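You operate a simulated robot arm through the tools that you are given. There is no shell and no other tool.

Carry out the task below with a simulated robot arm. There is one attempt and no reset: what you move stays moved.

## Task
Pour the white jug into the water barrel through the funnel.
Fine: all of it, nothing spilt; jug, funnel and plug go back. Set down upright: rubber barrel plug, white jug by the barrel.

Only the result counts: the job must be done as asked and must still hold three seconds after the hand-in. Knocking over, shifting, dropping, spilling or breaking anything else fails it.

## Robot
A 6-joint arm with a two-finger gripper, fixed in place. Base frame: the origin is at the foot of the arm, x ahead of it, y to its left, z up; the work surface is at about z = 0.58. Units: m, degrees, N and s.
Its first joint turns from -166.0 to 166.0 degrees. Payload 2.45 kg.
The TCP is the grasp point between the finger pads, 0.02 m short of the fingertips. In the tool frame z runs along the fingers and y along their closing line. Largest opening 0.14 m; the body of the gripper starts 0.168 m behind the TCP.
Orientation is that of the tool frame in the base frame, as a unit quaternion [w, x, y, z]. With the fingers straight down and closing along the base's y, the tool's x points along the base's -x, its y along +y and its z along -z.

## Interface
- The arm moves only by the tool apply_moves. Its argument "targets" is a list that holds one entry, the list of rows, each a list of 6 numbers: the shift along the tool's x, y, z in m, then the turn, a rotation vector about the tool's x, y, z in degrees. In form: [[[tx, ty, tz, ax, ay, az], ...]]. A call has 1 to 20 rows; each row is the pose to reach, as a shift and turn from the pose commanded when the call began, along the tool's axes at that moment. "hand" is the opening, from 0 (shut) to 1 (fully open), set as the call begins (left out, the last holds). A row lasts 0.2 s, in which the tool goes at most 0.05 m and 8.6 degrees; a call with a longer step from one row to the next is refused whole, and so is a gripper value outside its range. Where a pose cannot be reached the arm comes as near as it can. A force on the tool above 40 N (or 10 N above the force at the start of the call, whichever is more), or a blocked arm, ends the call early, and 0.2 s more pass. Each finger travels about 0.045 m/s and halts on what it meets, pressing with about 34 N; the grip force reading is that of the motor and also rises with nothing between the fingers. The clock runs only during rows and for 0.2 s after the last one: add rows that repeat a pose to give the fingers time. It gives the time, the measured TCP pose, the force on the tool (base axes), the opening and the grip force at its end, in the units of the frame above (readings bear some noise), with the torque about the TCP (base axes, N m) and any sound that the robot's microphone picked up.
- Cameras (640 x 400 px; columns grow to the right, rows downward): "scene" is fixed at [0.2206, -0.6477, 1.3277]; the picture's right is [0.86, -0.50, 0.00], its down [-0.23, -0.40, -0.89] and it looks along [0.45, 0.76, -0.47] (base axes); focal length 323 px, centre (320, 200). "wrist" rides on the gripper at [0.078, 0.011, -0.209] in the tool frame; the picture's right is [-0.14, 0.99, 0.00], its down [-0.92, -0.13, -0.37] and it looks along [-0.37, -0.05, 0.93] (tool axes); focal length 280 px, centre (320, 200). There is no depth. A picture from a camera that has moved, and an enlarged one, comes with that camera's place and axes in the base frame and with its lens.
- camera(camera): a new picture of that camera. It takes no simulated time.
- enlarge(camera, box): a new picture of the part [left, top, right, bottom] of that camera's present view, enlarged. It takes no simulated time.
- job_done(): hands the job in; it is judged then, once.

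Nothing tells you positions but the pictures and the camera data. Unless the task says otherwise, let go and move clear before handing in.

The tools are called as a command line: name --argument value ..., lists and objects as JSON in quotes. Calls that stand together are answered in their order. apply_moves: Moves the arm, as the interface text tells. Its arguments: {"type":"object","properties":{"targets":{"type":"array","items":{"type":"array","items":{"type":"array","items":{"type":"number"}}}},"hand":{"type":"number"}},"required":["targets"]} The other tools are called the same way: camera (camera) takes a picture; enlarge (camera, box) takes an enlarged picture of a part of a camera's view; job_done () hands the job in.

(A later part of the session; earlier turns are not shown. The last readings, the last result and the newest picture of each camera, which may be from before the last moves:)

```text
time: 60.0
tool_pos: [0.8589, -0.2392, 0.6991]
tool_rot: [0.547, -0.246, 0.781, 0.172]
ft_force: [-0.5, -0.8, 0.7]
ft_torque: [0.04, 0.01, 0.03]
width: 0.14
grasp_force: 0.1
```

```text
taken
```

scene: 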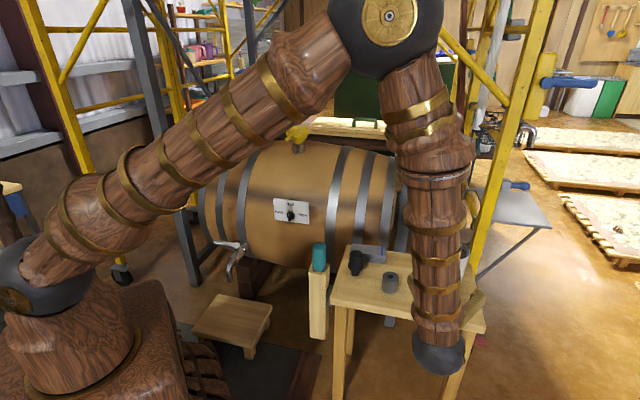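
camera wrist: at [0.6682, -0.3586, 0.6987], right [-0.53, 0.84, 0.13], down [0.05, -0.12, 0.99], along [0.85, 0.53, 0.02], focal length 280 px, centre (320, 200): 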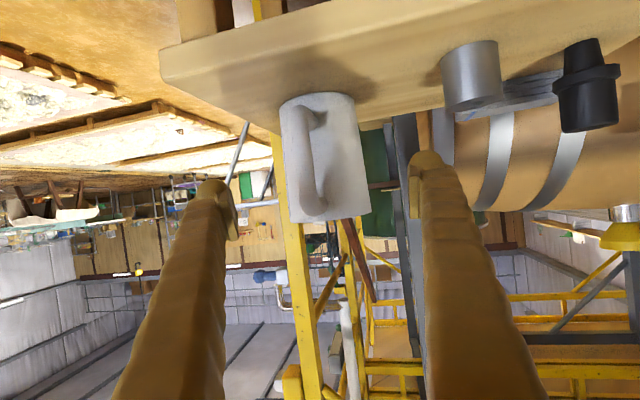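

enlarge --camera "wrist" --box '[250, 80, 410, 240]'

enlarge --camera "scene" --box '[390, 220, 510, 390]'

```text
2.50 times, centred on (330, 160) of wrist
camera zoom: at [0.6682, -0.3586, 0.6987], right [-0.53, 0.84, 0.13], down [0.05, -0.12, 0.99], along [0.85, 0.53, 0.02], focal length 701 px, centre (295, 300)
```

zoom: 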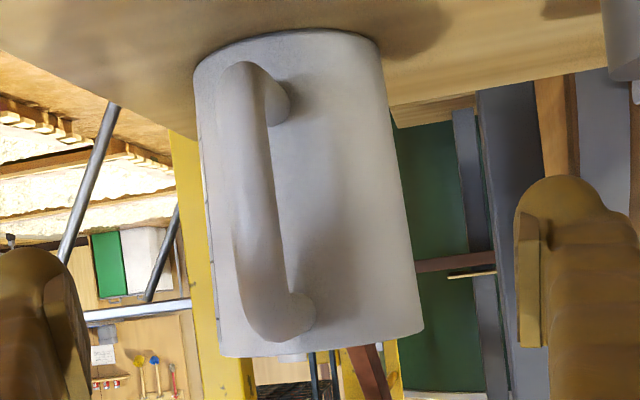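

```text
2.35 times, centred on (450, 305) of scene
camera zoom: at [0.2206, -0.6477, 1.3277], right [0.86, -0.5, 0.0], down [-0.23, -0.4, -0.89], along [0.45, 0.76, -0.47], focal length 761 px, centre (14, -47)
```

zoom: 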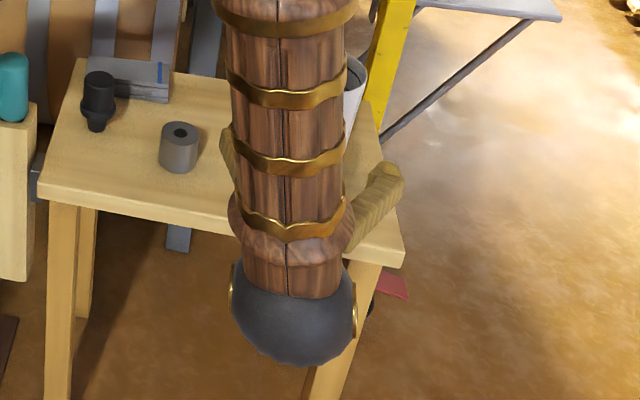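

The jug is 4 mm left of the gripper's centreline and about 165 mm ahead along the tool axis. I'll shift and advance so the fingers straddle it, with the handle between them.

apply_moves --targets '[[[0, 0.004, 0, 0, 0, 0], [0, 0.004, 0.03, 0, 0, 0], [0, 0.004, 0.06, 0, 0, 0], [0, 0.004, 0.09, 0, 0, 0], [0, 0.004, 0.12, 0, 0, 0], [0, 0.004, 0.12, 0, 0, 0]]]' --hand 1

camera --camera "wrist"

camera --camera "scene"

```text
time: 61.4
tool_pos: [0.9481, -0.1711, 0.657]
tool_rot: [0.546, -0.247, 0.782, 0.172]
ft_force: [-0.7, -0.3, 0.5]
ft_torque: [0.01, -0.01, 0.01]
width: 0.1401
grasp_force: 0.2
```

```text
taken
camera wrist: at [0.7579, -0.2905, 0.6568], right [-0.53, 0.84, 0.13], down [0.05, -0.12, 0.99], along [0.85, 0.53, 0.02], focal length 280 px, centre (320, 200)
```

wrist: 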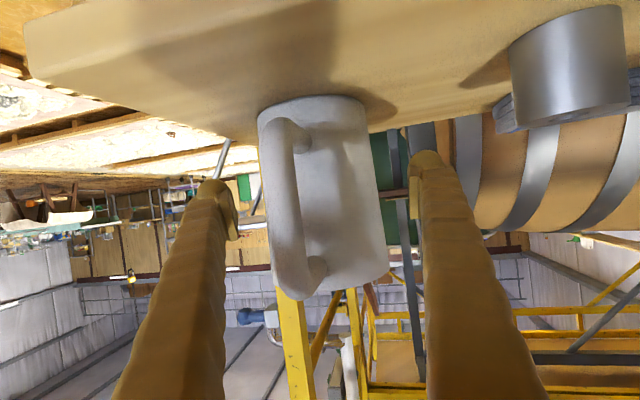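

```text
taken
```

scene: 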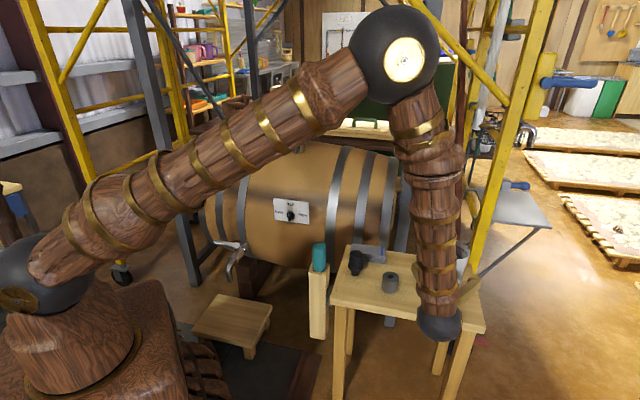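

enlarge --camera "wrist" --box '[210, 80, 450, 310]'

enlarge --camera "scene" --box '[400, 220, 520, 350]'

```text
1.74 times, centred on (330, 195) of wrist
camera zoom: at [0.7579, -0.2905, 0.6568], right [-0.53, 0.84, 0.13], down [0.05, -0.12, 0.99], along [0.85, 0.53, 0.02], focal length 488 px, centre (303, 209)
```

zoom: 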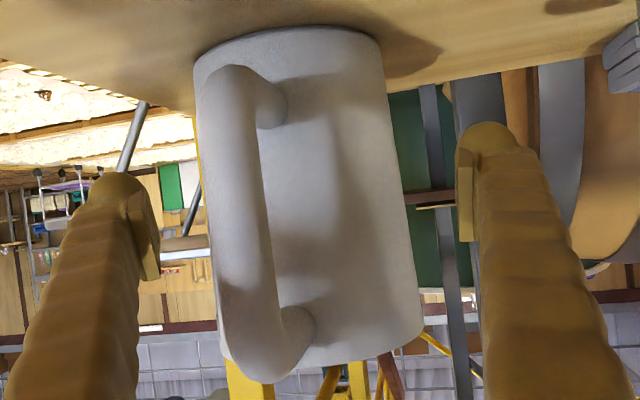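

```text
3.08 times, centred on (460, 285) of scene
camera zoom: at [0.2206, -0.6477, 1.3277], right [0.86, -0.5, 0.0], down [-0.23, -0.4, -0.89], along [0.45, 0.76, -0.47], focal length 995 px, centre (-111, -62)
```

zoom: 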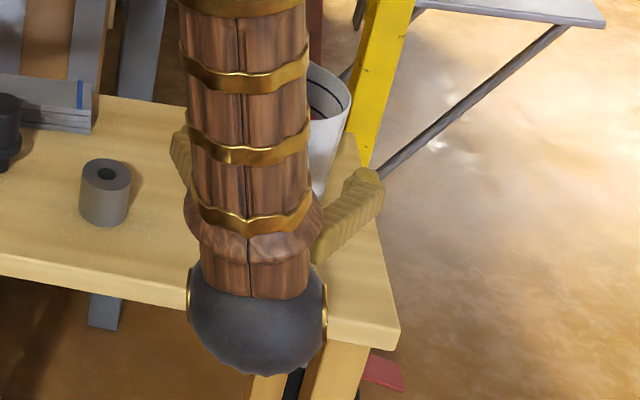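

Lateral alignment is good. I'll advance the last ~57 mm so the pads reach the jug's mid-plane.

apply_moves --targets '[[[0, 0, 0.015, 0, 0, 0], [0, 0, 0.03, 0, 0, 0], [0, 0, 0.045, 0, 0, 0], [0, 0, 0.0575, 0, 0, 0], [0, 0, 0.0575, 0, 0, 0]]]' --hand 1

camera --camera "wrist"

enlarge --camera "scene" --box '[400, 220, 520, 350]'

```text
time: 62.6
tool_pos: [0.9927, -0.1393, 0.6374]
tool_rot: [0.547, -0.246, 0.782, 0.172]
ft_force: [0.2, 0.3, 0.4]
ft_torque: [0.01, 0.02, 0.02]
width: 0.1399
grasp_force: 0.0
```

```text
taken
camera wrist: at [0.8023, -0.2585, 0.6381], right [-0.53, 0.84, 0.13], down [0.05, -0.12, 0.99], along [0.85, 0.53, 0.02], focal length 280 px, centre (320, 200)
```

wrist: 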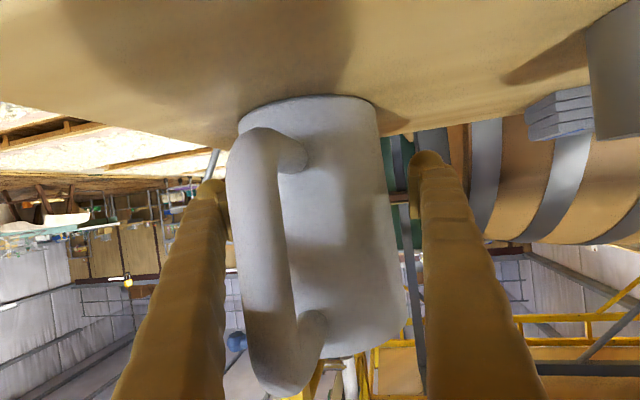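

```text
3.08 times, centred on (460, 285) of scene
camera zoom: at [0.2206, -0.6477, 1.3277], right [0.86, -0.5, 0.0], down [-0.23, -0.4, -0.89], along [0.45, 0.76, -0.47], focal length 995 px, centre (-111, -62)
```

zoom: 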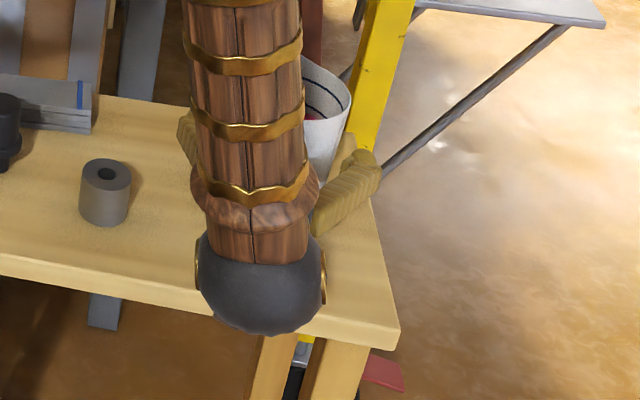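

The fingers straddle the jug with its axis at the TCP and the handle between them. I'll close now.

apply_moves --targets '[[[0, 0, 0, 0, 0, 0], [0, 0, 0, 0, 0, 0], [0, 0, 0, 0, 0, 0], [0, 0, 0, 0, 0, 0], [0, 0, 0, 0, 0, 0]]]' --hand 0

camera --camera "wrist"

enlarge --camera "scene" --box '[400, 220, 520, 350]'

```text
time: 63.8
tool_pos: [0.9934, -0.1385, 0.6402]
tool_rot: [0.546, -0.247, 0.782, 0.173]
ft_force: [0.2, -5.4, 3.3]
ft_torque: [0.05, 0.04, 0.08]
width: 0.1153
grasp_force: 34.5
```

```text
taken
camera wrist: at [0.8024, -0.2587, 0.6384], right [-0.53, 0.84, 0.13], down [0.05, -0.12, 0.99], along [0.85, 0.53, 0.02], focal length 280 px, centre (320, 200)
```

wrist: 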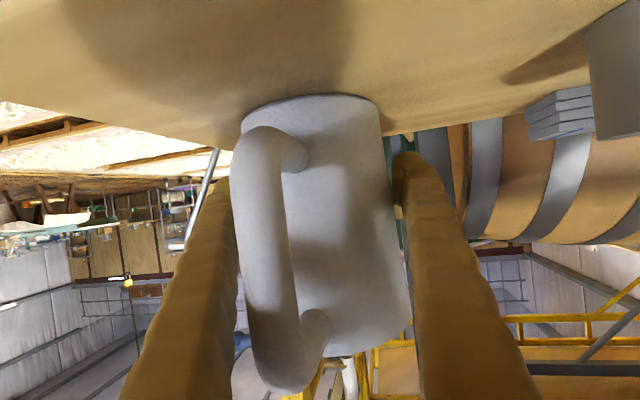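

```text
3.08 times, centred on (460, 285) of scene
camera zoom: at [0.2206, -0.6477, 1.3277], right [0.86, -0.5, 0.0], down [-0.23, -0.4, -0.89], along [0.45, 0.76, -0.47], focal length 995 px, centre (-111, -62)
```

zoom: 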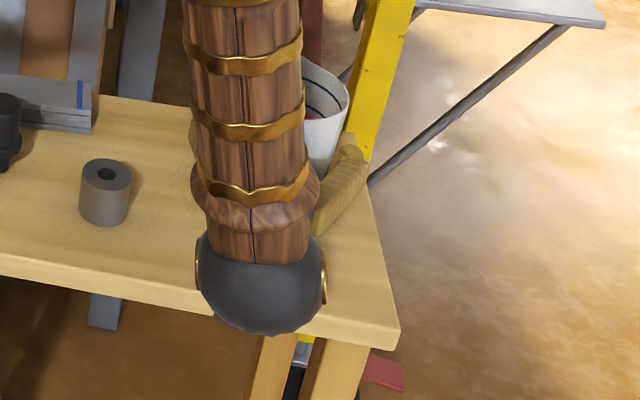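

Gripped at 115 mm with 34.5 N. I'll lift the jug slightly and check the weight and for slip.

apply_moves --targets '[[[-0.0047, 0, -0.0017, 0, 0, 0], [-0.0094, 0, -0.0034, 0, 0, 0], [-0.0141, 0, -0.0051, 0, 0, 0], [-0.0188, 0, -0.0068, 0, 0, 0], [-0.0188, 0, -0.0068, 0, 0, 0]]]' --hand 0

camera --camera "wrist"

enlarge --camera "scene" --box '[400, 220, 520, 350]'

```text
time: 65.0
tool_pos: [0.9921, -0.1406, 0.6575]
tool_rot: [0.546, -0.246, 0.782, 0.171]
ft_force: [0.5, -0.5, -8.7]
ft_torque: [0.16, -0.15, 0.03]
width: 0.1154
grasp_force: 34.4
```

```text
taken
camera wrist: at [0.8016, -0.2592, 0.6572], right [-0.53, 0.84, 0.13], down [0.05, -0.12, 0.99], along [0.85, 0.53, 0.02], focal length 280 px, centre (320, 200)
```

wrist: 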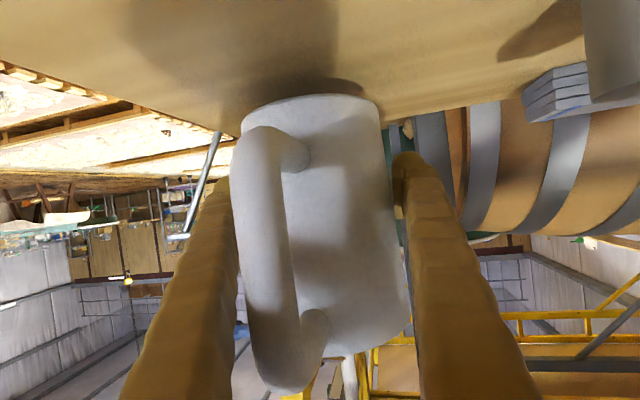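

```text
3.08 times, centred on (460, 285) of scene
camera zoom: at [0.2206, -0.6477, 1.3277], right [0.86, -0.5, 0.0], down [-0.23, -0.4, -0.89], along [0.45, 0.76, -0.47], focal length 995 px, centre (-111, -62)
```

zoom: 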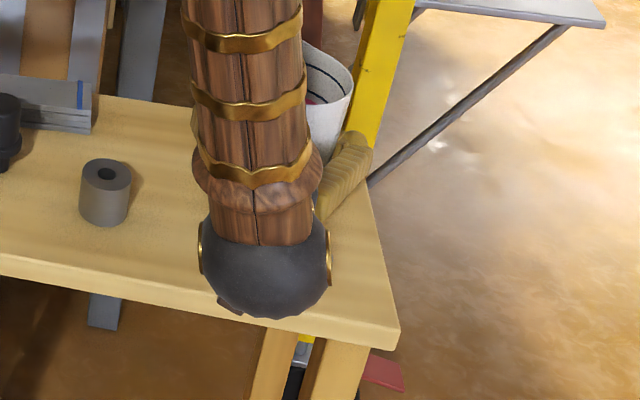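

The jug weighs about 0.87 kg. The torque hints that its axis may sit slightly behind the TCP, so I'll measure the jug's position in the grip more precisely before moving.

enlarge --camera "wrist" --box '[220, 80, 420, 240]'

enlarge --camera "wrist" --box '[220, 240, 440, 400]'

enlarge --camera "scene" --box '[440, 215, 500, 300]'

```text
2.50 times, centred on (320, 160) of wrist
camera zoom: at [0.8016, -0.2592, 0.6572], right [-0.53, 0.84, 0.13], down [0.05, -0.12, 0.99], along [0.85, 0.53, 0.02], focal length 701 px, centre (320, 300)
```

zoom: 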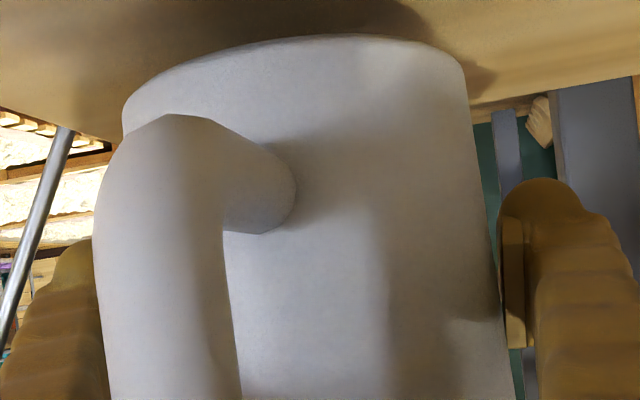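

```text
2.50 times, centred on (330, 320) of wrist
camera zoom: at [0.8016, -0.2592, 0.6572], right [-0.53, 0.84, 0.13], down [0.05, -0.12, 0.99], along [0.85, 0.53, 0.02], focal length 701 px, centre (295, -100)
```

zoom: 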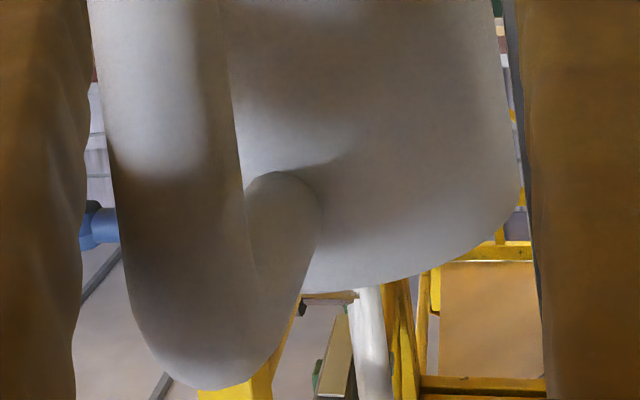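

```text
4.71 times, centred on (470, 258) of scene
camera zoom: at [0.2206, -0.6477, 1.3277], right [0.86, -0.5, 0.0], down [-0.23, -0.4, -0.89], along [0.45, 0.76, -0.47], focal length 1521 px, centre (-386, -71)
```

zoom: 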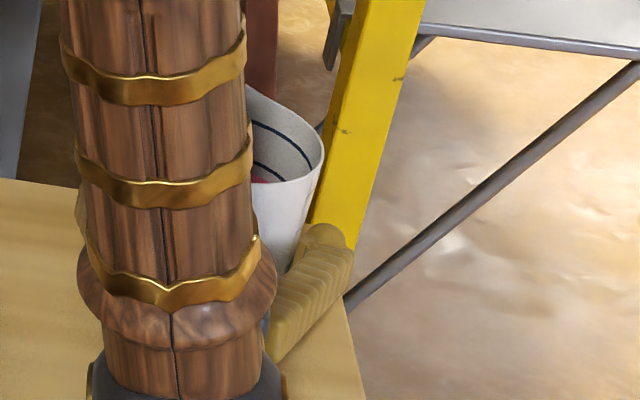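

apply_moves --targets '[[[0, 0, 0, 0, 0, 0], [0, 0, 0, 0, 0, 0]]]' --hand 0

enlarge --camera "wrist" --box '[360, 140, 460, 240]'

```text
time: 65.6
tool_pos: [0.9919, -0.1407, 0.6588]
tool_rot: [0.546, -0.246, 0.782, 0.172]
ft_force: [0.1, -1.5, -8.7]
ft_torque: [0.16, -0.17, -0.01]
width: 0.1152
grasp_force: 34.1
```

```text
4.00 times, centred on (410, 190) of wrist
camera zoom: at [0.8017, -0.2592, 0.6573], right [-0.53, 0.84, 0.13], down [0.05, -0.12, 0.99], along [0.85, 0.53, 0.02], focal length 1122 px, centre (-40, 240)
```

zoom: 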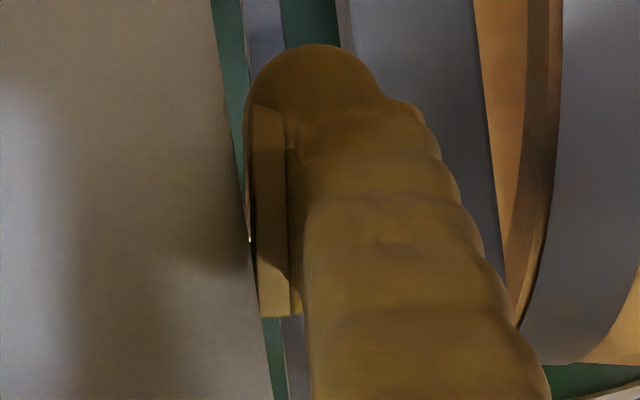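

Visual evidence puts the jug axis about 1 cm ahead of the TCP with the pads in good contact, and it hangs steady. I'll lift it upright and move it inward smoothly.

apply_moves --targets '[[[-0.009, 0.0002, -0.0035, 0, 0, 0], [-0.03, 0.0007, -0.0118, 0, 0, 0], [-0.06, 0.0014, -0.0236, 0, 0, 0], [-0.093, 0.0022, -0.0366, 0, 0, 0], [-0.123, 0.003, -0.0485, 0, 0, 0], [-0.1425, 0.0034, -0.0561, 0, 0, 0], [-0.15, 0.0036, -0.0591, 0, 0, 0], [-0.155, 0.0148, -0.0646, -0.56, 0, -0.21], [-0.1667, 0.041, -0.0776, -1.88, 0, -0.68], [-0.1817, 0.0747, -0.0942, -3.57, 0, -1.3], [-0.1967, 0.1084, -0.1108, -5.26, 0, -1.92], [-0.2117, 0.1421, -0.1275, -6.96, 0, -2.53], [-0.2251, 0.1721, -0.1423, -8.46, 0, -3.08], [-0.2317, 0.1871, -0.1497, -9.21, 0, -3.35], [-0.2334, 0.1908, -0.1515, -9.4, 0, -3.42], [-0.2334, 0.1908, -0.1515, -9.4, 0, -3.42]]]' --hand 0

camera --camera "scene"

camera --camera "wrist"

```text
time: 69.0
tool_pos: [0.8307, -0.0188, 0.9285]
tool_rot: [0.529, -0.315, 0.757, 0.221]
ft_force: [0.4, -0.2, -8.1]
ft_torque: [0.22, -0.12, 0.0]
width: 0.1154
grasp_force: 34.1
```

```text
taken
```

scene: 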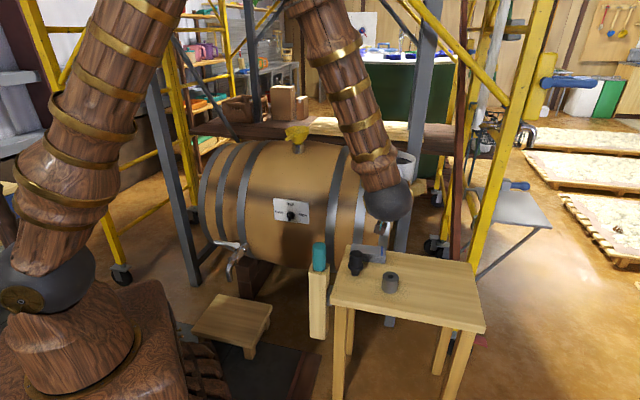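

```text
taken
camera wrist: at [0.6643, -0.1691, 0.928], right [-0.67, 0.73, 0.13], down [0.07, -0.11, 0.99], along [0.74, 0.67, 0.02], focal length 280 px, centre (320, 200)
```

wrist: 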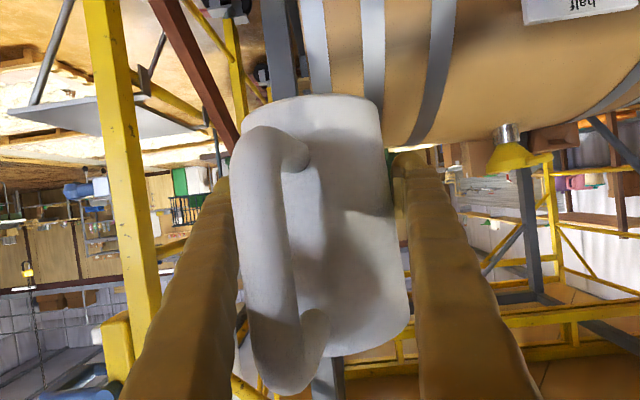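

The jug is steady and upright. I'll carry it on a smooth arc to a spot just short of and above the funnel.

apply_moves --targets '[[[-0.0057, 0.0085, 0.0051, -0.75, 0, -0.27], [-0.0185, 0.0276, 0.0167, -2.44, 0, -0.89], [-0.0357, 0.053, 0.0322, -4.7, 0, -1.71], [-0.0528, 0.0785, 0.0476, -6.95, 0, -2.53], [-0.0699, 0.1039, 0.0631, -9.21, 0, -3.35], [-0.087, 0.1294, 0.0785, -11.46, 0, -4.17], [-0.1041, 0.1548, 0.094, -13.72, 0, -4.99], [-0.1226, 0.1824, 0.1107, -16.16, 0, -5.88], [-0.1426, 0.2121, 0.1287, -18.79, 0, -6.84], [-0.1542, 0.2298, 0.1558, -21.61, 0, -7.87], [-0.1659, 0.2475, 0.1829, -24.43, 0, -8.89], [-0.1775, 0.2652, 0.21, -27.25, 0, -9.92], [-0.1891, 0.2828, 0.2372, -30.07, 0, -10.95], [-0.2008, 0.3005, 0.2643, -32.89, 0, -11.97], [-0.2124, 0.3182, 0.2914, -35.71, 0, -13.0], [-0.2222, 0.3328, 0.3183, -37.97, 0, -13.82], [-0.232, 0.3475, 0.3452, -40.22, 0, -14.64], [-0.2402, 0.3597, 0.3676, -42.1, 0, -15.32], [-0.2451, 0.367, 0.3811, -43.23, 0, -15.73], [-0.2451, 0.367, 0.3811, -43.23, 0, -15.73]]]' --hand 0

camera --camera "scene"

camera --camera "wrist"

enlarge --camera "scene" --box '[260, 60, 380, 160]'

```text
time: 73.2
tool_pos: [0.8867, 0.5515, 1.0297]
tool_rot: [-0.401, 0.585, -0.574, -0.41]
ft_force: [-0.8, 0.0, -7.6]
ft_torque: [0.21, 0.02, 0.0]
width: 0.1153
grasp_force: 33.9
```

```text
taken
```

scene: 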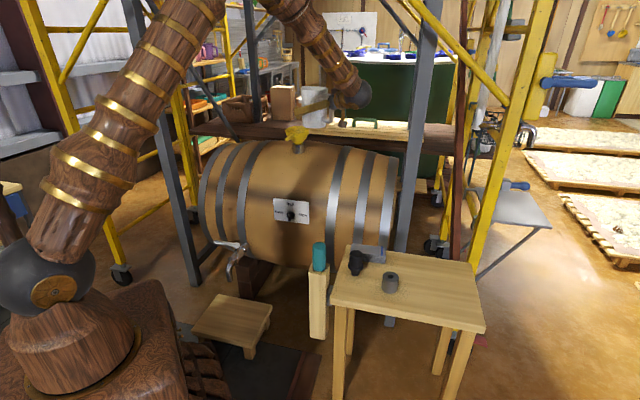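

```text
taken
camera wrist: at [0.8778, 0.3282, 1.0289], right [-0.99, 0.03, 0.13], down [0.13, -0.03, 0.99], along [0.03, 1.0, 0.02], focal length 280 px, centre (320, 200)
```

wrist: 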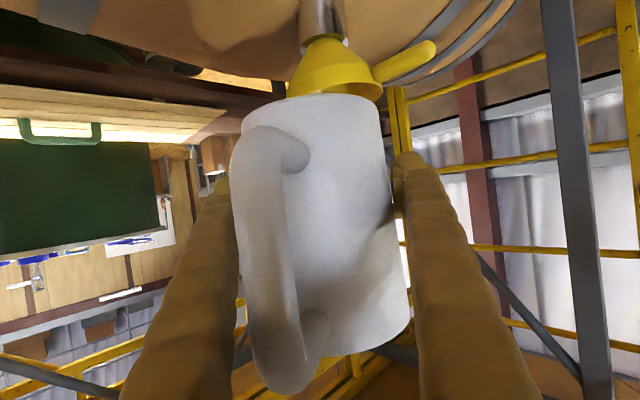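

```text
4.00 times, centred on (320, 110) of scene
camera zoom: at [0.2206, -0.6477, 1.3277], right [0.86, -0.5, 0.0], down [-0.23, -0.4, -0.89], along [0.45, 0.76, -0.47], focal length 1293 px, centre (320, 560)
```

zoom: 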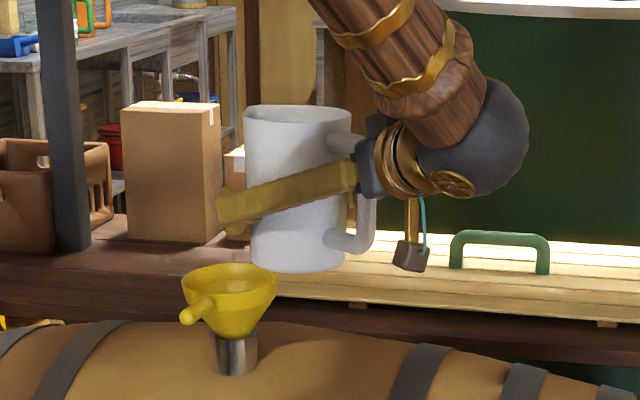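

The jug is upright, beside and above the funnel. I'll zoom in to locate the spout precisely.

enlarge --camera "scene" --box '[285, 80, 345, 135]'

enlarge --camera "wrist" --box '[220, 0, 460, 200]'

```text
7.27 times, centred on (315, 108) of scene
camera zoom: at [0.2206, -0.6477, 1.3277], right [0.86, -0.5, 0.0], down [-0.23, -0.4, -0.89], along [0.45, 0.76, -0.47], focal length 2351 px, centre (356, 873)
```

zoom: 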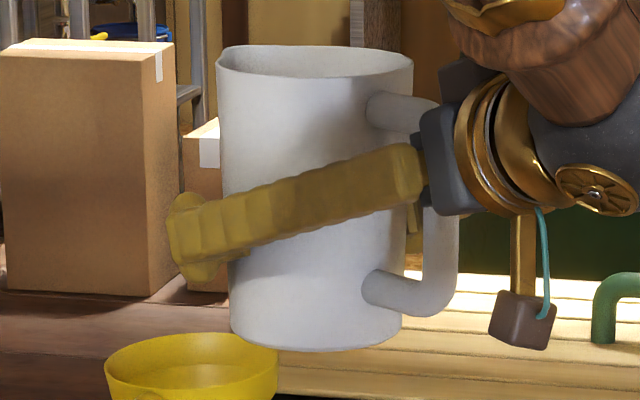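

```text
2.00 times, centred on (340, 100) of wrist
camera zoom: at [0.8778, 0.3282, 1.0289], right [-0.99, 0.03, 0.13], down [0.13, -0.03, 0.99], along [0.03, 1.0, 0.02], focal length 561 px, centre (280, 400)
```

zoom: 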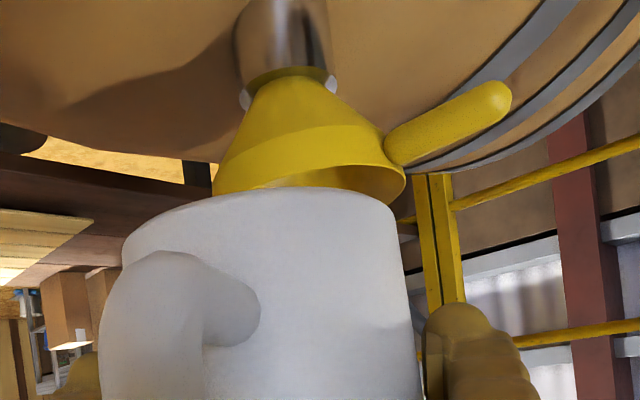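

From the scene view, the jug's axis is actually about 16 mm behind the TCP, and its spout points to az ≈107° about 86 mm above the TCP. I'll shift to line up and tip it to 35°, just before flow starts, then check alignment.

apply_moves --targets '[[[0.0025, 0.0009, 0.0097, 0.35, 2.28, -0.96], [0.005, 0.0018, 0.0194, 0.7, 4.57, -1.91], [0.0132, -0.0018, 0.0202, 1.04, 6.85, -2.87], [0.0215, -0.0054, 0.0209, 1.39, 9.14, -3.82], [0.0298, -0.0094, 0.0222, 1.74, 11.42, -4.78], [0.0381, -0.0134, 0.0235, 2.09, 13.7, -5.73], [0.045, -0.0145, 0.0233, 2.43, 15.99, -6.69], [0.052, -0.0156, 0.0231, 2.78, 18.27, -7.64], [0.0586, -0.0167, 0.0231, 3.13, 20.55, -8.6], [0.0651, -0.0177, 0.023, 3.48, 22.84, -9.56], [0.0692, -0.0186, 0.0224, 3.83, 25.12, -10.51], [0.0732, -0.0194, 0.0218, 4.17, 27.41, -11.47], [0.0755, -0.0202, 0.0209, 4.52, 29.69, -12.42], [0.0778, -0.0209, 0.0199, 4.87, 31.97, -13.38], [0.0778, -0.0209, 0.0199, 4.87, 31.97, -13.38]]]' --hand 0

enlarge --camera "scene" --box '[270, 80, 340, 150]'

camera --camera "wrist"

```text
time: 76.4
tool_pos: [0.9055, 0.5441, 0.9483]
tool_rot: [-0.297, 0.719, -0.609, -0.159]
ft_force: [-0.4, 0.5, -7.4]
ft_torque: [0.1, -0.01, 0.01]
width: 0.1152
grasp_force: 33.9
```

```text
5.71 times, centred on (305, 115) of scene
camera zoom: at [0.2206, -0.6477, 1.3277], right [0.86, -0.5, 0.0], down [-0.23, -0.4, -0.89], along [0.45, 0.76, -0.47], focal length 1847 px, centre (406, 686)
```

zoom: 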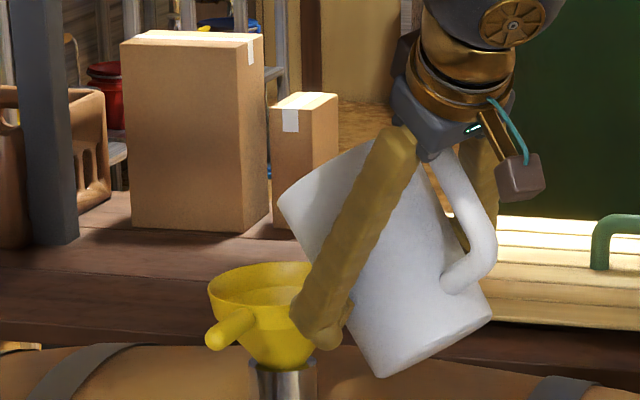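

```text
taken
camera wrist: at [0.8825, 0.3535, 1.0625], right [-0.99, 0.02, -0.15], down [-0.12, 0.5, 0.86], along [0.09, 0.87, -0.49], focal length 280 px, centre (320, 200)
```

wrist: 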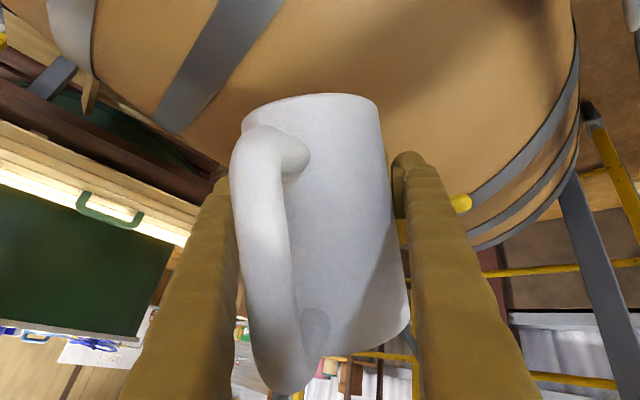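

At 35° nothing flows yet; the spout tip is about 16 mm further forward than I modelled. I'll pull back by that much, tip on to 45°, and look again.

apply_moves --targets '[[[0.0064, -0.0026, -0.004, 0, 0, 0], [0.0127, -0.0053, -0.0081, 0, 0, 0], [0.0137, -0.0056, -0.0083, 0.23, 1.52, -0.64], [0.0147, -0.0058, -0.0086, 0.47, 3.05, -1.27], [0.0156, -0.0061, -0.0088, 0.7, 4.57, -1.91], [0.0154, -0.0066, -0.0102, 0.93, 6.09, -2.55], [0.0151, -0.0072, -0.0116, 1.16, 7.61, -3.18], [0.0149, -0.0077, -0.013, 1.39, 9.14, -3.82], [0.0149, -0.0077, -0.013, 1.39, 9.14, -3.82]]]' --hand 0

enlarge --camera "scene" --box '[270, 80, 340, 150]'

camera --camera "wrist"

```text
time: 78.4
tool_pos: [0.9136, 0.5263, 0.9531]
tool_rot: [-0.261, 0.745, -0.608, -0.085]
ft_force: [0.7, 0.6, -8.3]
ft_torque: [0.11, 0.0, -0.02]
width: 0.1154
grasp_force: 34.2
```

```text
5.71 times, centred on (305, 115) of scene
camera zoom: at [0.2206, -0.6477, 1.3277], right [0.86, -0.5, 0.0], down [-0.23, -0.4, -0.89], along [0.45, 0.76, -0.47], focal length 1847 px, centre (406, 686)
```

zoom: 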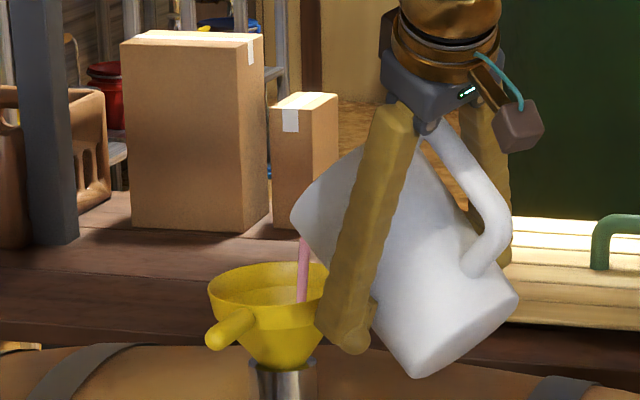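

```text
taken
camera wrist: at [0.8822, 0.355, 1.0924], right [-0.97, -0.01, -0.22], down [-0.18, 0.63, 0.76], along [0.14, 0.78, -0.61], focal length 280 px, centre (320, 200)
```

wrist: 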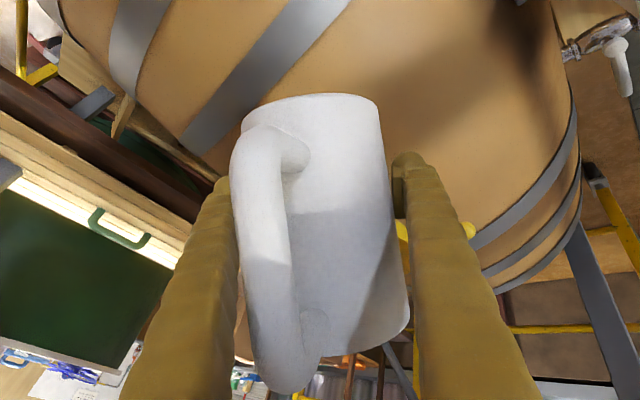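

Flow has started and the pink stream falls inside the funnel, a bit towards its near side. I'll tip slowly while nudging the spout about 8 mm towards the centre.

apply_moves --targets '[[[-0.0006, -0.0002, -0.0006, 0.08, 0.55, -0.23], [-0.0012, -0.0003, -0.0012, 0.17, 1.1, -0.46], [-0.0018, -0.0005, -0.0019, 0.25, 1.64, -0.69], [-0.0024, -0.0006, -0.0025, 0.34, 2.19, -0.92], [-0.003, -0.0008, -0.0031, 0.42, 2.74, -1.15]]]' --hand 0

enlarge --camera "scene" --box '[275, 95, 335, 150]'

```text
time: 79.6
tool_pos: [0.9138, 0.5276, 0.9542]
tool_rot: [-0.251, 0.752, -0.606, -0.062]
ft_force: [0.2, -0.6, -6.8]
ft_torque: [0.05, -0.03, 0.01]
width: 0.1156
grasp_force: 33.7
```

```text
7.27 times, centred on (305, 122) of scene
camera zoom: at [0.2206, -0.6477, 1.3277], right [0.86, -0.5, 0.0], down [-0.23, -0.4, -0.89], along [0.45, 0.76, -0.47], focal length 2351 px, centre (429, 764)
```

zoom: 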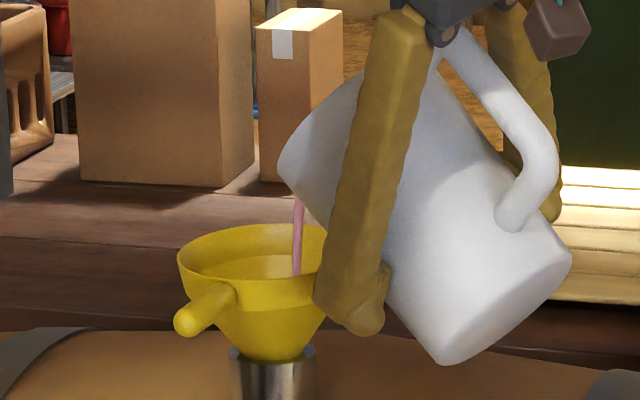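

Stream is clean and well inside the funnel. I'll continue tipping slowly to 60°.

apply_moves --targets '[[[-0.0006, -0.0002, -0.0006, 0.08, 0.55, -0.23], [-0.0012, -0.0004, -0.0013, 0.17, 1.1, -0.46], [-0.0018, -0.0005, -0.0019, 0.25, 1.64, -0.69], [-0.0024, -0.0007, -0.0026, 0.34, 2.19, -0.92], [-0.003, -0.0009, -0.0032, 0.42, 2.74, -1.15], [-0.0037, -0.001, -0.0038, 0.5, 3.29, -1.38], [-0.0043, -0.0012, -0.0044, 0.58, 3.84, -1.61], [-0.005, -0.0013, -0.005, 0.67, 4.38, -1.83], [-0.0056, -0.0015, -0.0056, 0.75, 4.93, -2.06], [-0.0063, -0.0016, -0.0062, 0.83, 5.48, -2.29]]]' --hand 0

enlarge --camera "scene" --box '[275, 95, 335, 150]'

```text
time: 81.8
tool_pos: [0.9125, 0.5303, 0.9655]
tool_rot: [-0.228, 0.765, -0.603, -0.017]
ft_force: [0.5, 1.2, -5.7]
ft_torque: [0.04, -0.04, -0.01]
width: 0.1151
grasp_force: 34.3
```

```text
7.27 times, centred on (305, 122) of scene
camera zoom: at [0.2206, -0.6477, 1.3277], right [0.86, -0.5, 0.0], down [-0.23, -0.4, -0.89], along [0.45, 0.76, -0.47], focal length 2351 px, centre (429, 764)
```

zoom: 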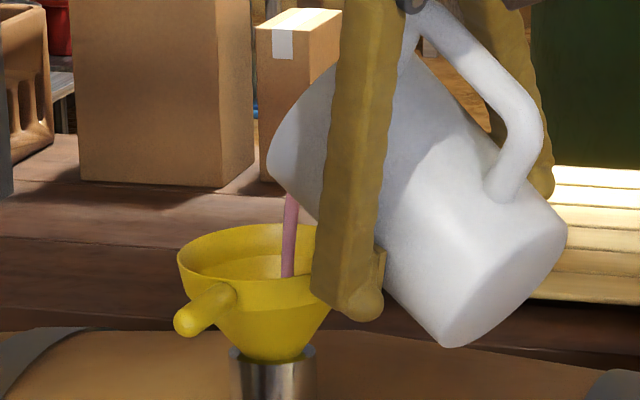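

apply_moves --targets '[[[-0.0007, -0.0002, -0.0007, 0.08, 0.55, -0.23], [-0.0014, -0.0004, -0.0013, 0.17, 1.1, -0.46], [-0.002, -0.0005, -0.002, 0.25, 1.64, -0.69], [-0.0027, -0.0007, -0.0026, 0.34, 2.19, -0.92], [-0.0034, -0.0009, -0.0033, 0.42, 2.74, -1.15], [-0.0041, -0.0011, -0.0039, 0.5, 3.29, -1.38], [-0.0048, -0.0012, -0.0045, 0.58, 3.84, -1.61], [-0.0055, -0.0014, -0.0052, 0.67, 4.38, -1.83], [-0.0062, -0.0015, -0.0058, 0.75, 4.93, -2.06], [-0.0069, -0.0017, -0.0064, 0.83, 5.48, -2.29]]]' --hand 0

enlarge --camera "scene" --box '[275, 95, 335, 150]'

camera --camera "wrist"

```text
time: 84.0
tool_pos: [0.911, 0.5347, 0.9725]
tool_rot: [-0.204, 0.775, -0.597, 0.029]
ft_force: [0.4, -0.2, -5.1]
ft_torque: [0.05, -0.04, 0.01]
width: 0.1153
grasp_force: 34.5
```

```text
7.27 times, centred on (305, 122) of scene
camera zoom: at [0.2206, -0.6477, 1.3277], right [0.86, -0.5, 0.0], down [-0.23, -0.4, -0.89], along [0.45, 0.76, -0.47], focal length 2351 px, centre (429, 764)
```

zoom: 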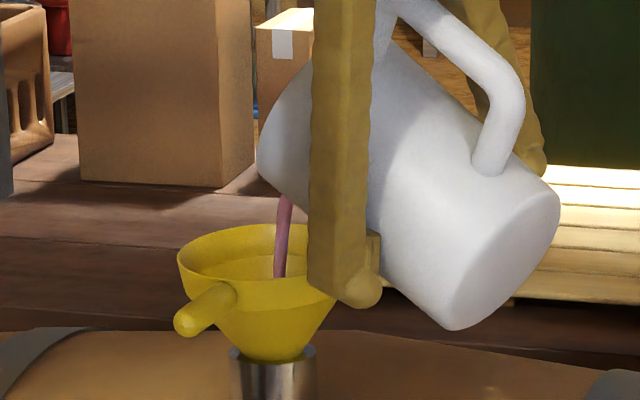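

```text
taken
camera wrist: at [0.8612, 0.4002, 1.145], right [-0.94, -0.07, -0.32], down [-0.25, 0.79, 0.57], along [0.21, 0.61, -0.76], focal length 280 px, centre (320, 200)
```

wrist: 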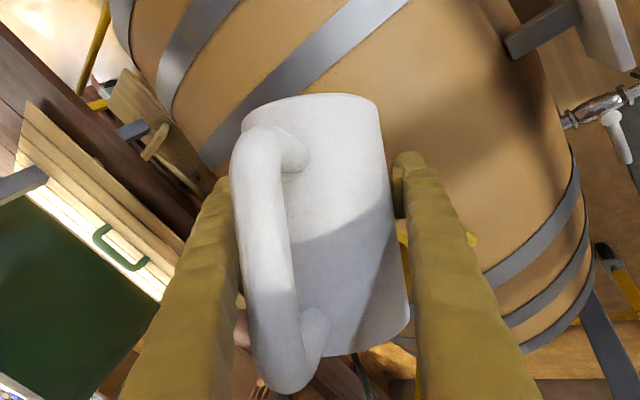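

Still clean. I'll continue tipping to about 69°.

apply_moves --targets '[[[-0.0006, -0.0003, -0.0009, 0.08, 0.55, -0.23], [-0.0011, -0.0006, -0.0018, 0.17, 1.1, -0.46], [-0.0017, -0.0009, -0.0027, 0.25, 1.64, -0.69], [-0.0022, -0.0012, -0.0036, 0.34, 2.19, -0.92], [-0.0028, -0.0015, -0.0045, 0.42, 2.74, -1.15], [-0.0034, -0.0018, -0.0054, 0.5, 3.29, -1.38], [-0.004, -0.002, -0.0063, 0.58, 3.84, -1.61], [-0.0046, -0.0023, -0.0071, 0.67, 4.38, -1.83], [-0.0052, -0.0025, -0.008, 0.75, 4.93, -2.06], [-0.0058, -0.0028, -0.0089, 0.83, 5.48, -2.29], [-0.0065, -0.0031, -0.0098, 0.92, 6.03, -2.52], [-0.0072, -0.0033, -0.0106, 1.0, 6.58, -2.75], [-0.0079, -0.0036, -0.0115, 1.08, 7.12, -2.98], [-0.0086, -0.0038, -0.0123, 1.17, 7.67, -3.21], [-0.0093, -0.0041, -0.0132, 1.25, 8.22, -3.44]]]' --hand 0

enlarge --camera "scene" --box '[275, 95, 335, 150]'

```text
time: 87.2
tool_pos: [0.9072, 0.5406, 0.9876]
tool_rot: [-0.168, 0.786, -0.587, 0.098]
ft_force: [-0.7, -0.1, -1.6]
ft_torque: [0.01, 0.0, 0.03]
width: 0.115
grasp_force: 34.2
```

```text
7.27 times, centred on (305, 122) of scene
camera zoom: at [0.2206, -0.6477, 1.3277], right [0.86, -0.5, 0.0], down [-0.23, -0.4, -0.89], along [0.45, 0.76, -0.47], focal length 2351 px, centre (429, 764)
```

zoom: 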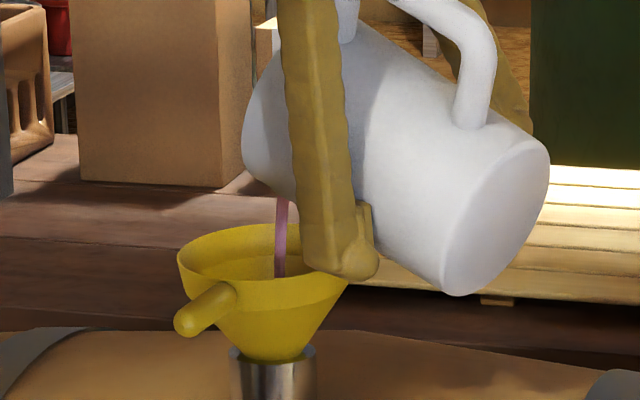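

Most of the liquid has gone and the stream is thinning. I'll continue tipping towards 89°.

apply_moves --targets '[[[-0.0007, -0.0005, -0.0014, 0.14, 0.91, -0.38], [-0.0014, -0.001, -0.0029, 0.28, 1.83, -0.76], [-0.002, -0.0015, -0.0043, 0.42, 2.74, -1.15], [-0.0027, -0.002, -0.0058, 0.56, 3.66, -1.53], [-0.0034, -0.0025, -0.0072, 0.7, 4.57, -1.91], [-0.0043, -0.0031, -0.009, 0.84, 5.48, -2.29], [-0.0052, -0.0037, -0.0108, 0.97, 6.4, -2.67], [-0.006, -0.0044, -0.0126, 1.11, 7.31, -3.06], [-0.0069, -0.005, -0.0144, 1.25, 8.23, -3.44], [-0.0078, -0.0056, -0.0162, 1.39, 9.14, -3.82], [-0.0088, -0.0062, -0.0179, 1.53, 10.05, -4.2], [-0.0099, -0.0067, -0.0196, 1.67, 10.96, -4.58], [-0.0109, -0.0073, -0.0213, 1.81, 11.88, -4.97], [-0.012, -0.0078, -0.023, 1.95, 12.79, -5.35], [-0.013, -0.0084, -0.0247, 2.09, 13.7, -5.73], [-0.0142, -0.0089, -0.0263, 2.23, 14.61, -6.11], [-0.0154, -0.0094, -0.0279, 2.37, 15.53, -6.49], [-0.0165, -0.0098, -0.0296, 2.5, 16.44, -6.88], [-0.0177, -0.0103, -0.0312, 2.64, 17.36, -7.26], [-0.0189, -0.0108, -0.0328, 2.78, 18.27, -7.64]]]' --hand 0

enlarge --camera "scene" --box '[275, 95, 335, 150]'

camera --camera "wrist"

```text
time: 91.4
tool_pos: [0.8997, 0.5558, 1.0228]
tool_rot: [-0.085, 0.793, -0.551, 0.246]
ft_force: [0.4, -0.4, -1.7]
ft_torque: [-0.03, -0.01, -0.01]
width: 0.1151
grasp_force: 34.3
```

```text
7.27 times, centred on (305, 122) of scene
camera zoom: at [0.2206, -0.6477, 1.3277], right [0.86, -0.5, 0.0], down [-0.23, -0.4, -0.89], along [0.45, 0.76, -0.47], focal length 2351 px, centre (429, 764)
```

zoom: 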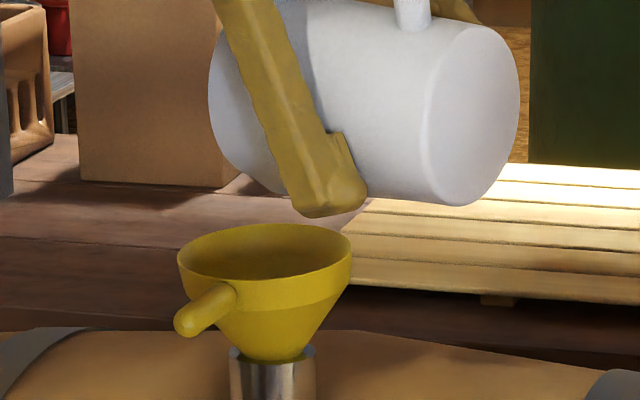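

```text
taken
camera wrist: at [0.8103, 0.5089, 1.2238], right [-0.86, -0.25, -0.44], down [-0.32, 0.94, 0.1], along [0.39, 0.23, -0.89], focal length 280 px, centre (320, 200)
```

wrist: 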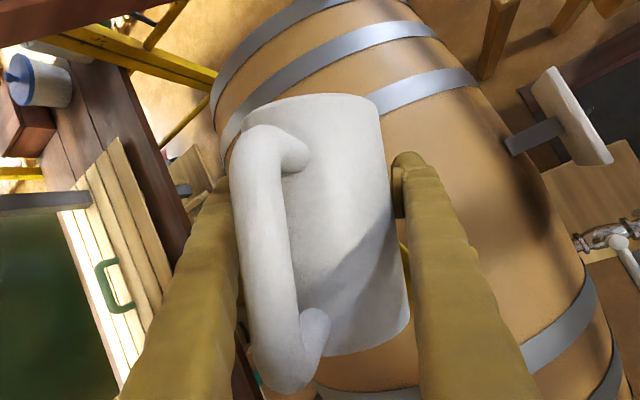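

The stream has stopped and the funnel looks drained. I'll tip further to ~109° so the last drops come out, then hold.

apply_moves --targets '[[[-0.0009, -0.0008, -0.0023, 0.17, 1.14, -0.48], [-0.0018, -0.0017, -0.0046, 0.35, 2.28, -0.96], [-0.0026, -0.0025, -0.0069, 0.52, 3.43, -1.43], [-0.0035, -0.0033, -0.0092, 0.7, 4.57, -1.91], [-0.0046, -0.0041, -0.0114, 0.87, 5.71, -2.39], [-0.0057, -0.0048, -0.0136, 1.04, 6.85, -2.87], [-0.0068, -0.0056, -0.0158, 1.22, 8.0, -3.34], [-0.0079, -0.0063, -0.018, 1.39, 9.14, -3.82], [-0.0092, -0.007, -0.0202, 1.57, 10.28, -4.3], [-0.0105, -0.0077, -0.0223, 1.74, 11.42, -4.78], [-0.0118, -0.0084, -0.0245, 1.91, 12.56, -5.25], [-0.0131, -0.0091, -0.0266, 2.09, 13.7, -5.73], [-0.0146, -0.0098, -0.0287, 2.26, 14.84, -6.21], [-0.0161, -0.0104, -0.0307, 2.43, 15.99, -6.69], [-0.0175, -0.0111, -0.0328, 2.61, 17.13, -7.16], [-0.019, -0.0117, -0.0348, 2.78, 18.27, -7.64], [-0.019, -0.0117, -0.0348, 2.78, 18.27, -7.64], [-0.019, -0.0117, -0.0348, 2.78, 18.27, -7.64], [-0.019, -0.0117, -0.0348, 2.78, 18.27, -7.64], [-0.019, -0.0117, -0.0348, 2.78, 18.27, -7.64]]]' --hand 0

enlarge --camera "scene" --box '[265, 75, 345, 150]'

enlarge --camera "scene" --box '[190, 120, 420, 290]'

camera --camera "wrist"

```text
time: 95.6
tool_pos: [0.8895, 0.5819, 1.0519]
tool_rot: [0.001, 0.777, -0.497, 0.387]
ft_force: [0.1, -0.3, -2.8]
ft_torque: [-0.02, -0.03, 0.01]
width: 0.1149
grasp_force: 33.8
```

```text
5.33 times, centred on (305, 112) of scene
camera zoom: at [0.2206, -0.6477, 1.3277], right [0.86, -0.5, 0.0], down [-0.23, -0.4, -0.89], along [0.45, 0.76, -0.47], focal length 1724 px, centre (400, 667)
```

zoom: 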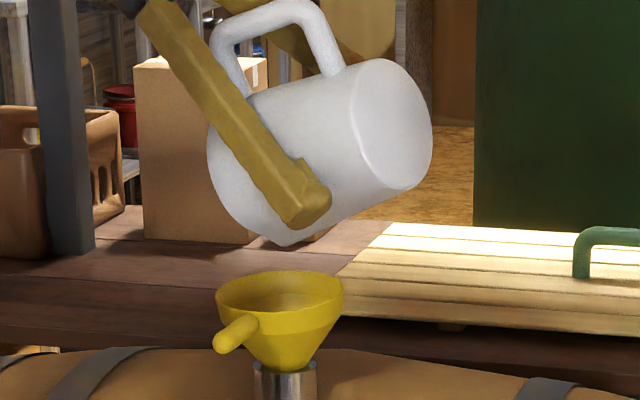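

```text
2.35 times, centred on (305, 205) of scene
camera zoom: at [0.2206, -0.6477, 1.3277], right [0.86, -0.5, 0.0], down [-0.23, -0.4, -0.89], along [0.45, 0.76, -0.47], focal length 761 px, centre (355, 188)
```

zoom: 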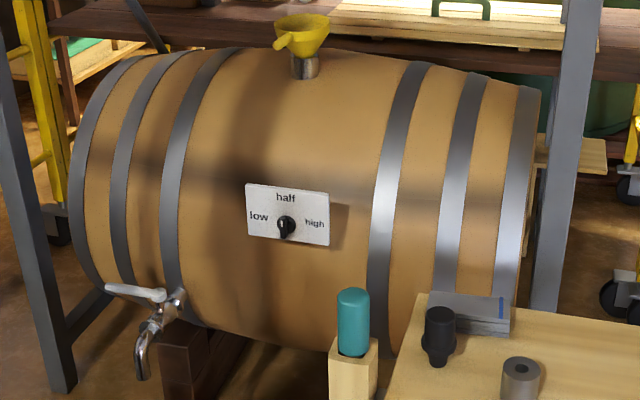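

```text
taken
camera wrist: at [0.7693, 0.5973, 1.2423], right [-0.79, -0.4, -0.46], down [-0.31, 0.92, -0.25], along [0.52, -0.05, -0.85], focal length 280 px, centre (320, 200)
```

wrist: 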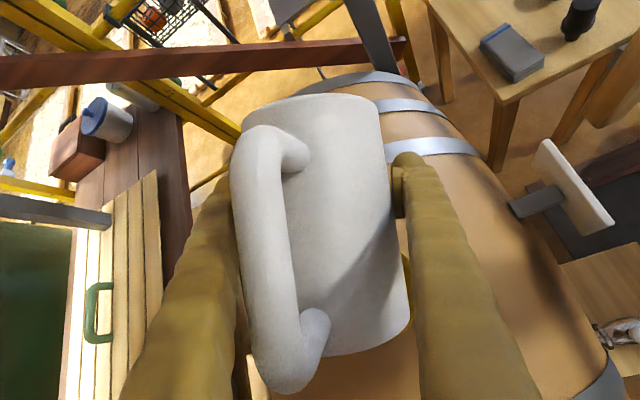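

The jug is inverted past horizontal, over an empty-looking funnel, with no drips on the barrel. I'll hold a little longer, then turn it upright over the funnel.

apply_moves --targets '[[[0, 0, 0, 0, 0, 0], [0, 0, 0, 0, 0, 0], [0, 0, 0, 0, 0, 0], [0, 0, 0, 0, 0, 0], [0.0064, 0.0018, 0.0067, -0.88, -5.79, 2.42], [0.0129, 0.0036, 0.0133, -1.76, -11.57, 4.84], [0.0193, 0.0054, 0.02, -2.64, -17.36, 7.26], [0.0221, 0.0075, 0.026, -3.57, -23.45, 9.81], [0.0248, 0.0096, 0.032, -4.5, -29.54, 12.36], [0.0276, 0.0117, 0.038, -5.42, -35.63, 14.91], [0.0267, 0.0132, 0.0412, -6.35, -41.72, 17.46], [0.0259, 0.0146, 0.0444, -7.28, -47.81, 20.0], [0.025, 0.0161, 0.0476, -8.21, -53.9, 22.55], [0.0224, 0.0157, 0.0456, -9.14, -59.99, 25.1], [0.0198, 0.0152, 0.0437, -10.06, -66.08, 27.64], [0.0172, 0.0148, 0.0417, -10.99, -72.17, 30.19], [0.0154, 0.0109, 0.0316, -12.04, -79.02, 33.06], [0.0135, 0.0069, 0.0214, -13.08, -85.87, 35.93], [0.0183, 0.003, 0.014, -14.12, -92.72, 38.8], [0.023, -0.0008, 0.0066, -15.16, -99.57, 41.66]]]' --hand 0

enlarge --camera "scene" --box '[265, 70, 345, 150]'

camera --camera "wrist"

```text
time: 99.8
tool_pos: [0.897, 0.5632, 1.0625]
tool_rot: [-0.402, 0.584, -0.573, -0.411]
ft_force: [-0.4, -0.7, -1.1]
ft_torque: [0.05, -0.01, 0.01]
width: 0.1152
grasp_force: 34.2
```

```text
5.00 times, centred on (305, 110) of scene
camera zoom: at [0.2206, -0.6477, 1.3277], right [0.86, -0.5, 0.0], down [-0.23, -0.4, -0.89], along [0.45, 0.76, -0.47], focal length 1616 px, centre (395, 650)
```

zoom: 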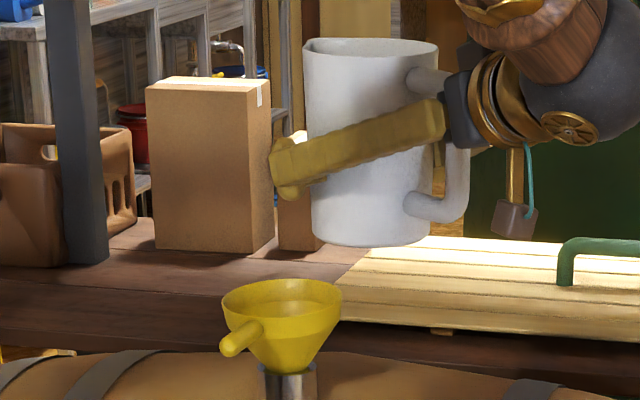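

```text
taken
camera wrist: at [0.889, 0.3399, 1.0611], right [-0.99, 0.03, 0.13], down [0.13, -0.03, 0.99], along [0.03, 1.0, 0.03], focal length 280 px, centre (320, 200)
```

wrist: 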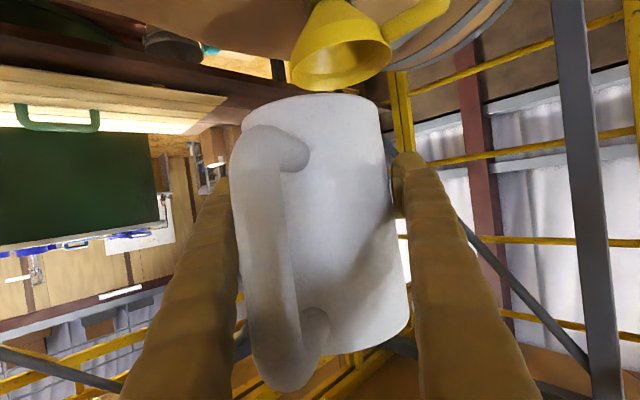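

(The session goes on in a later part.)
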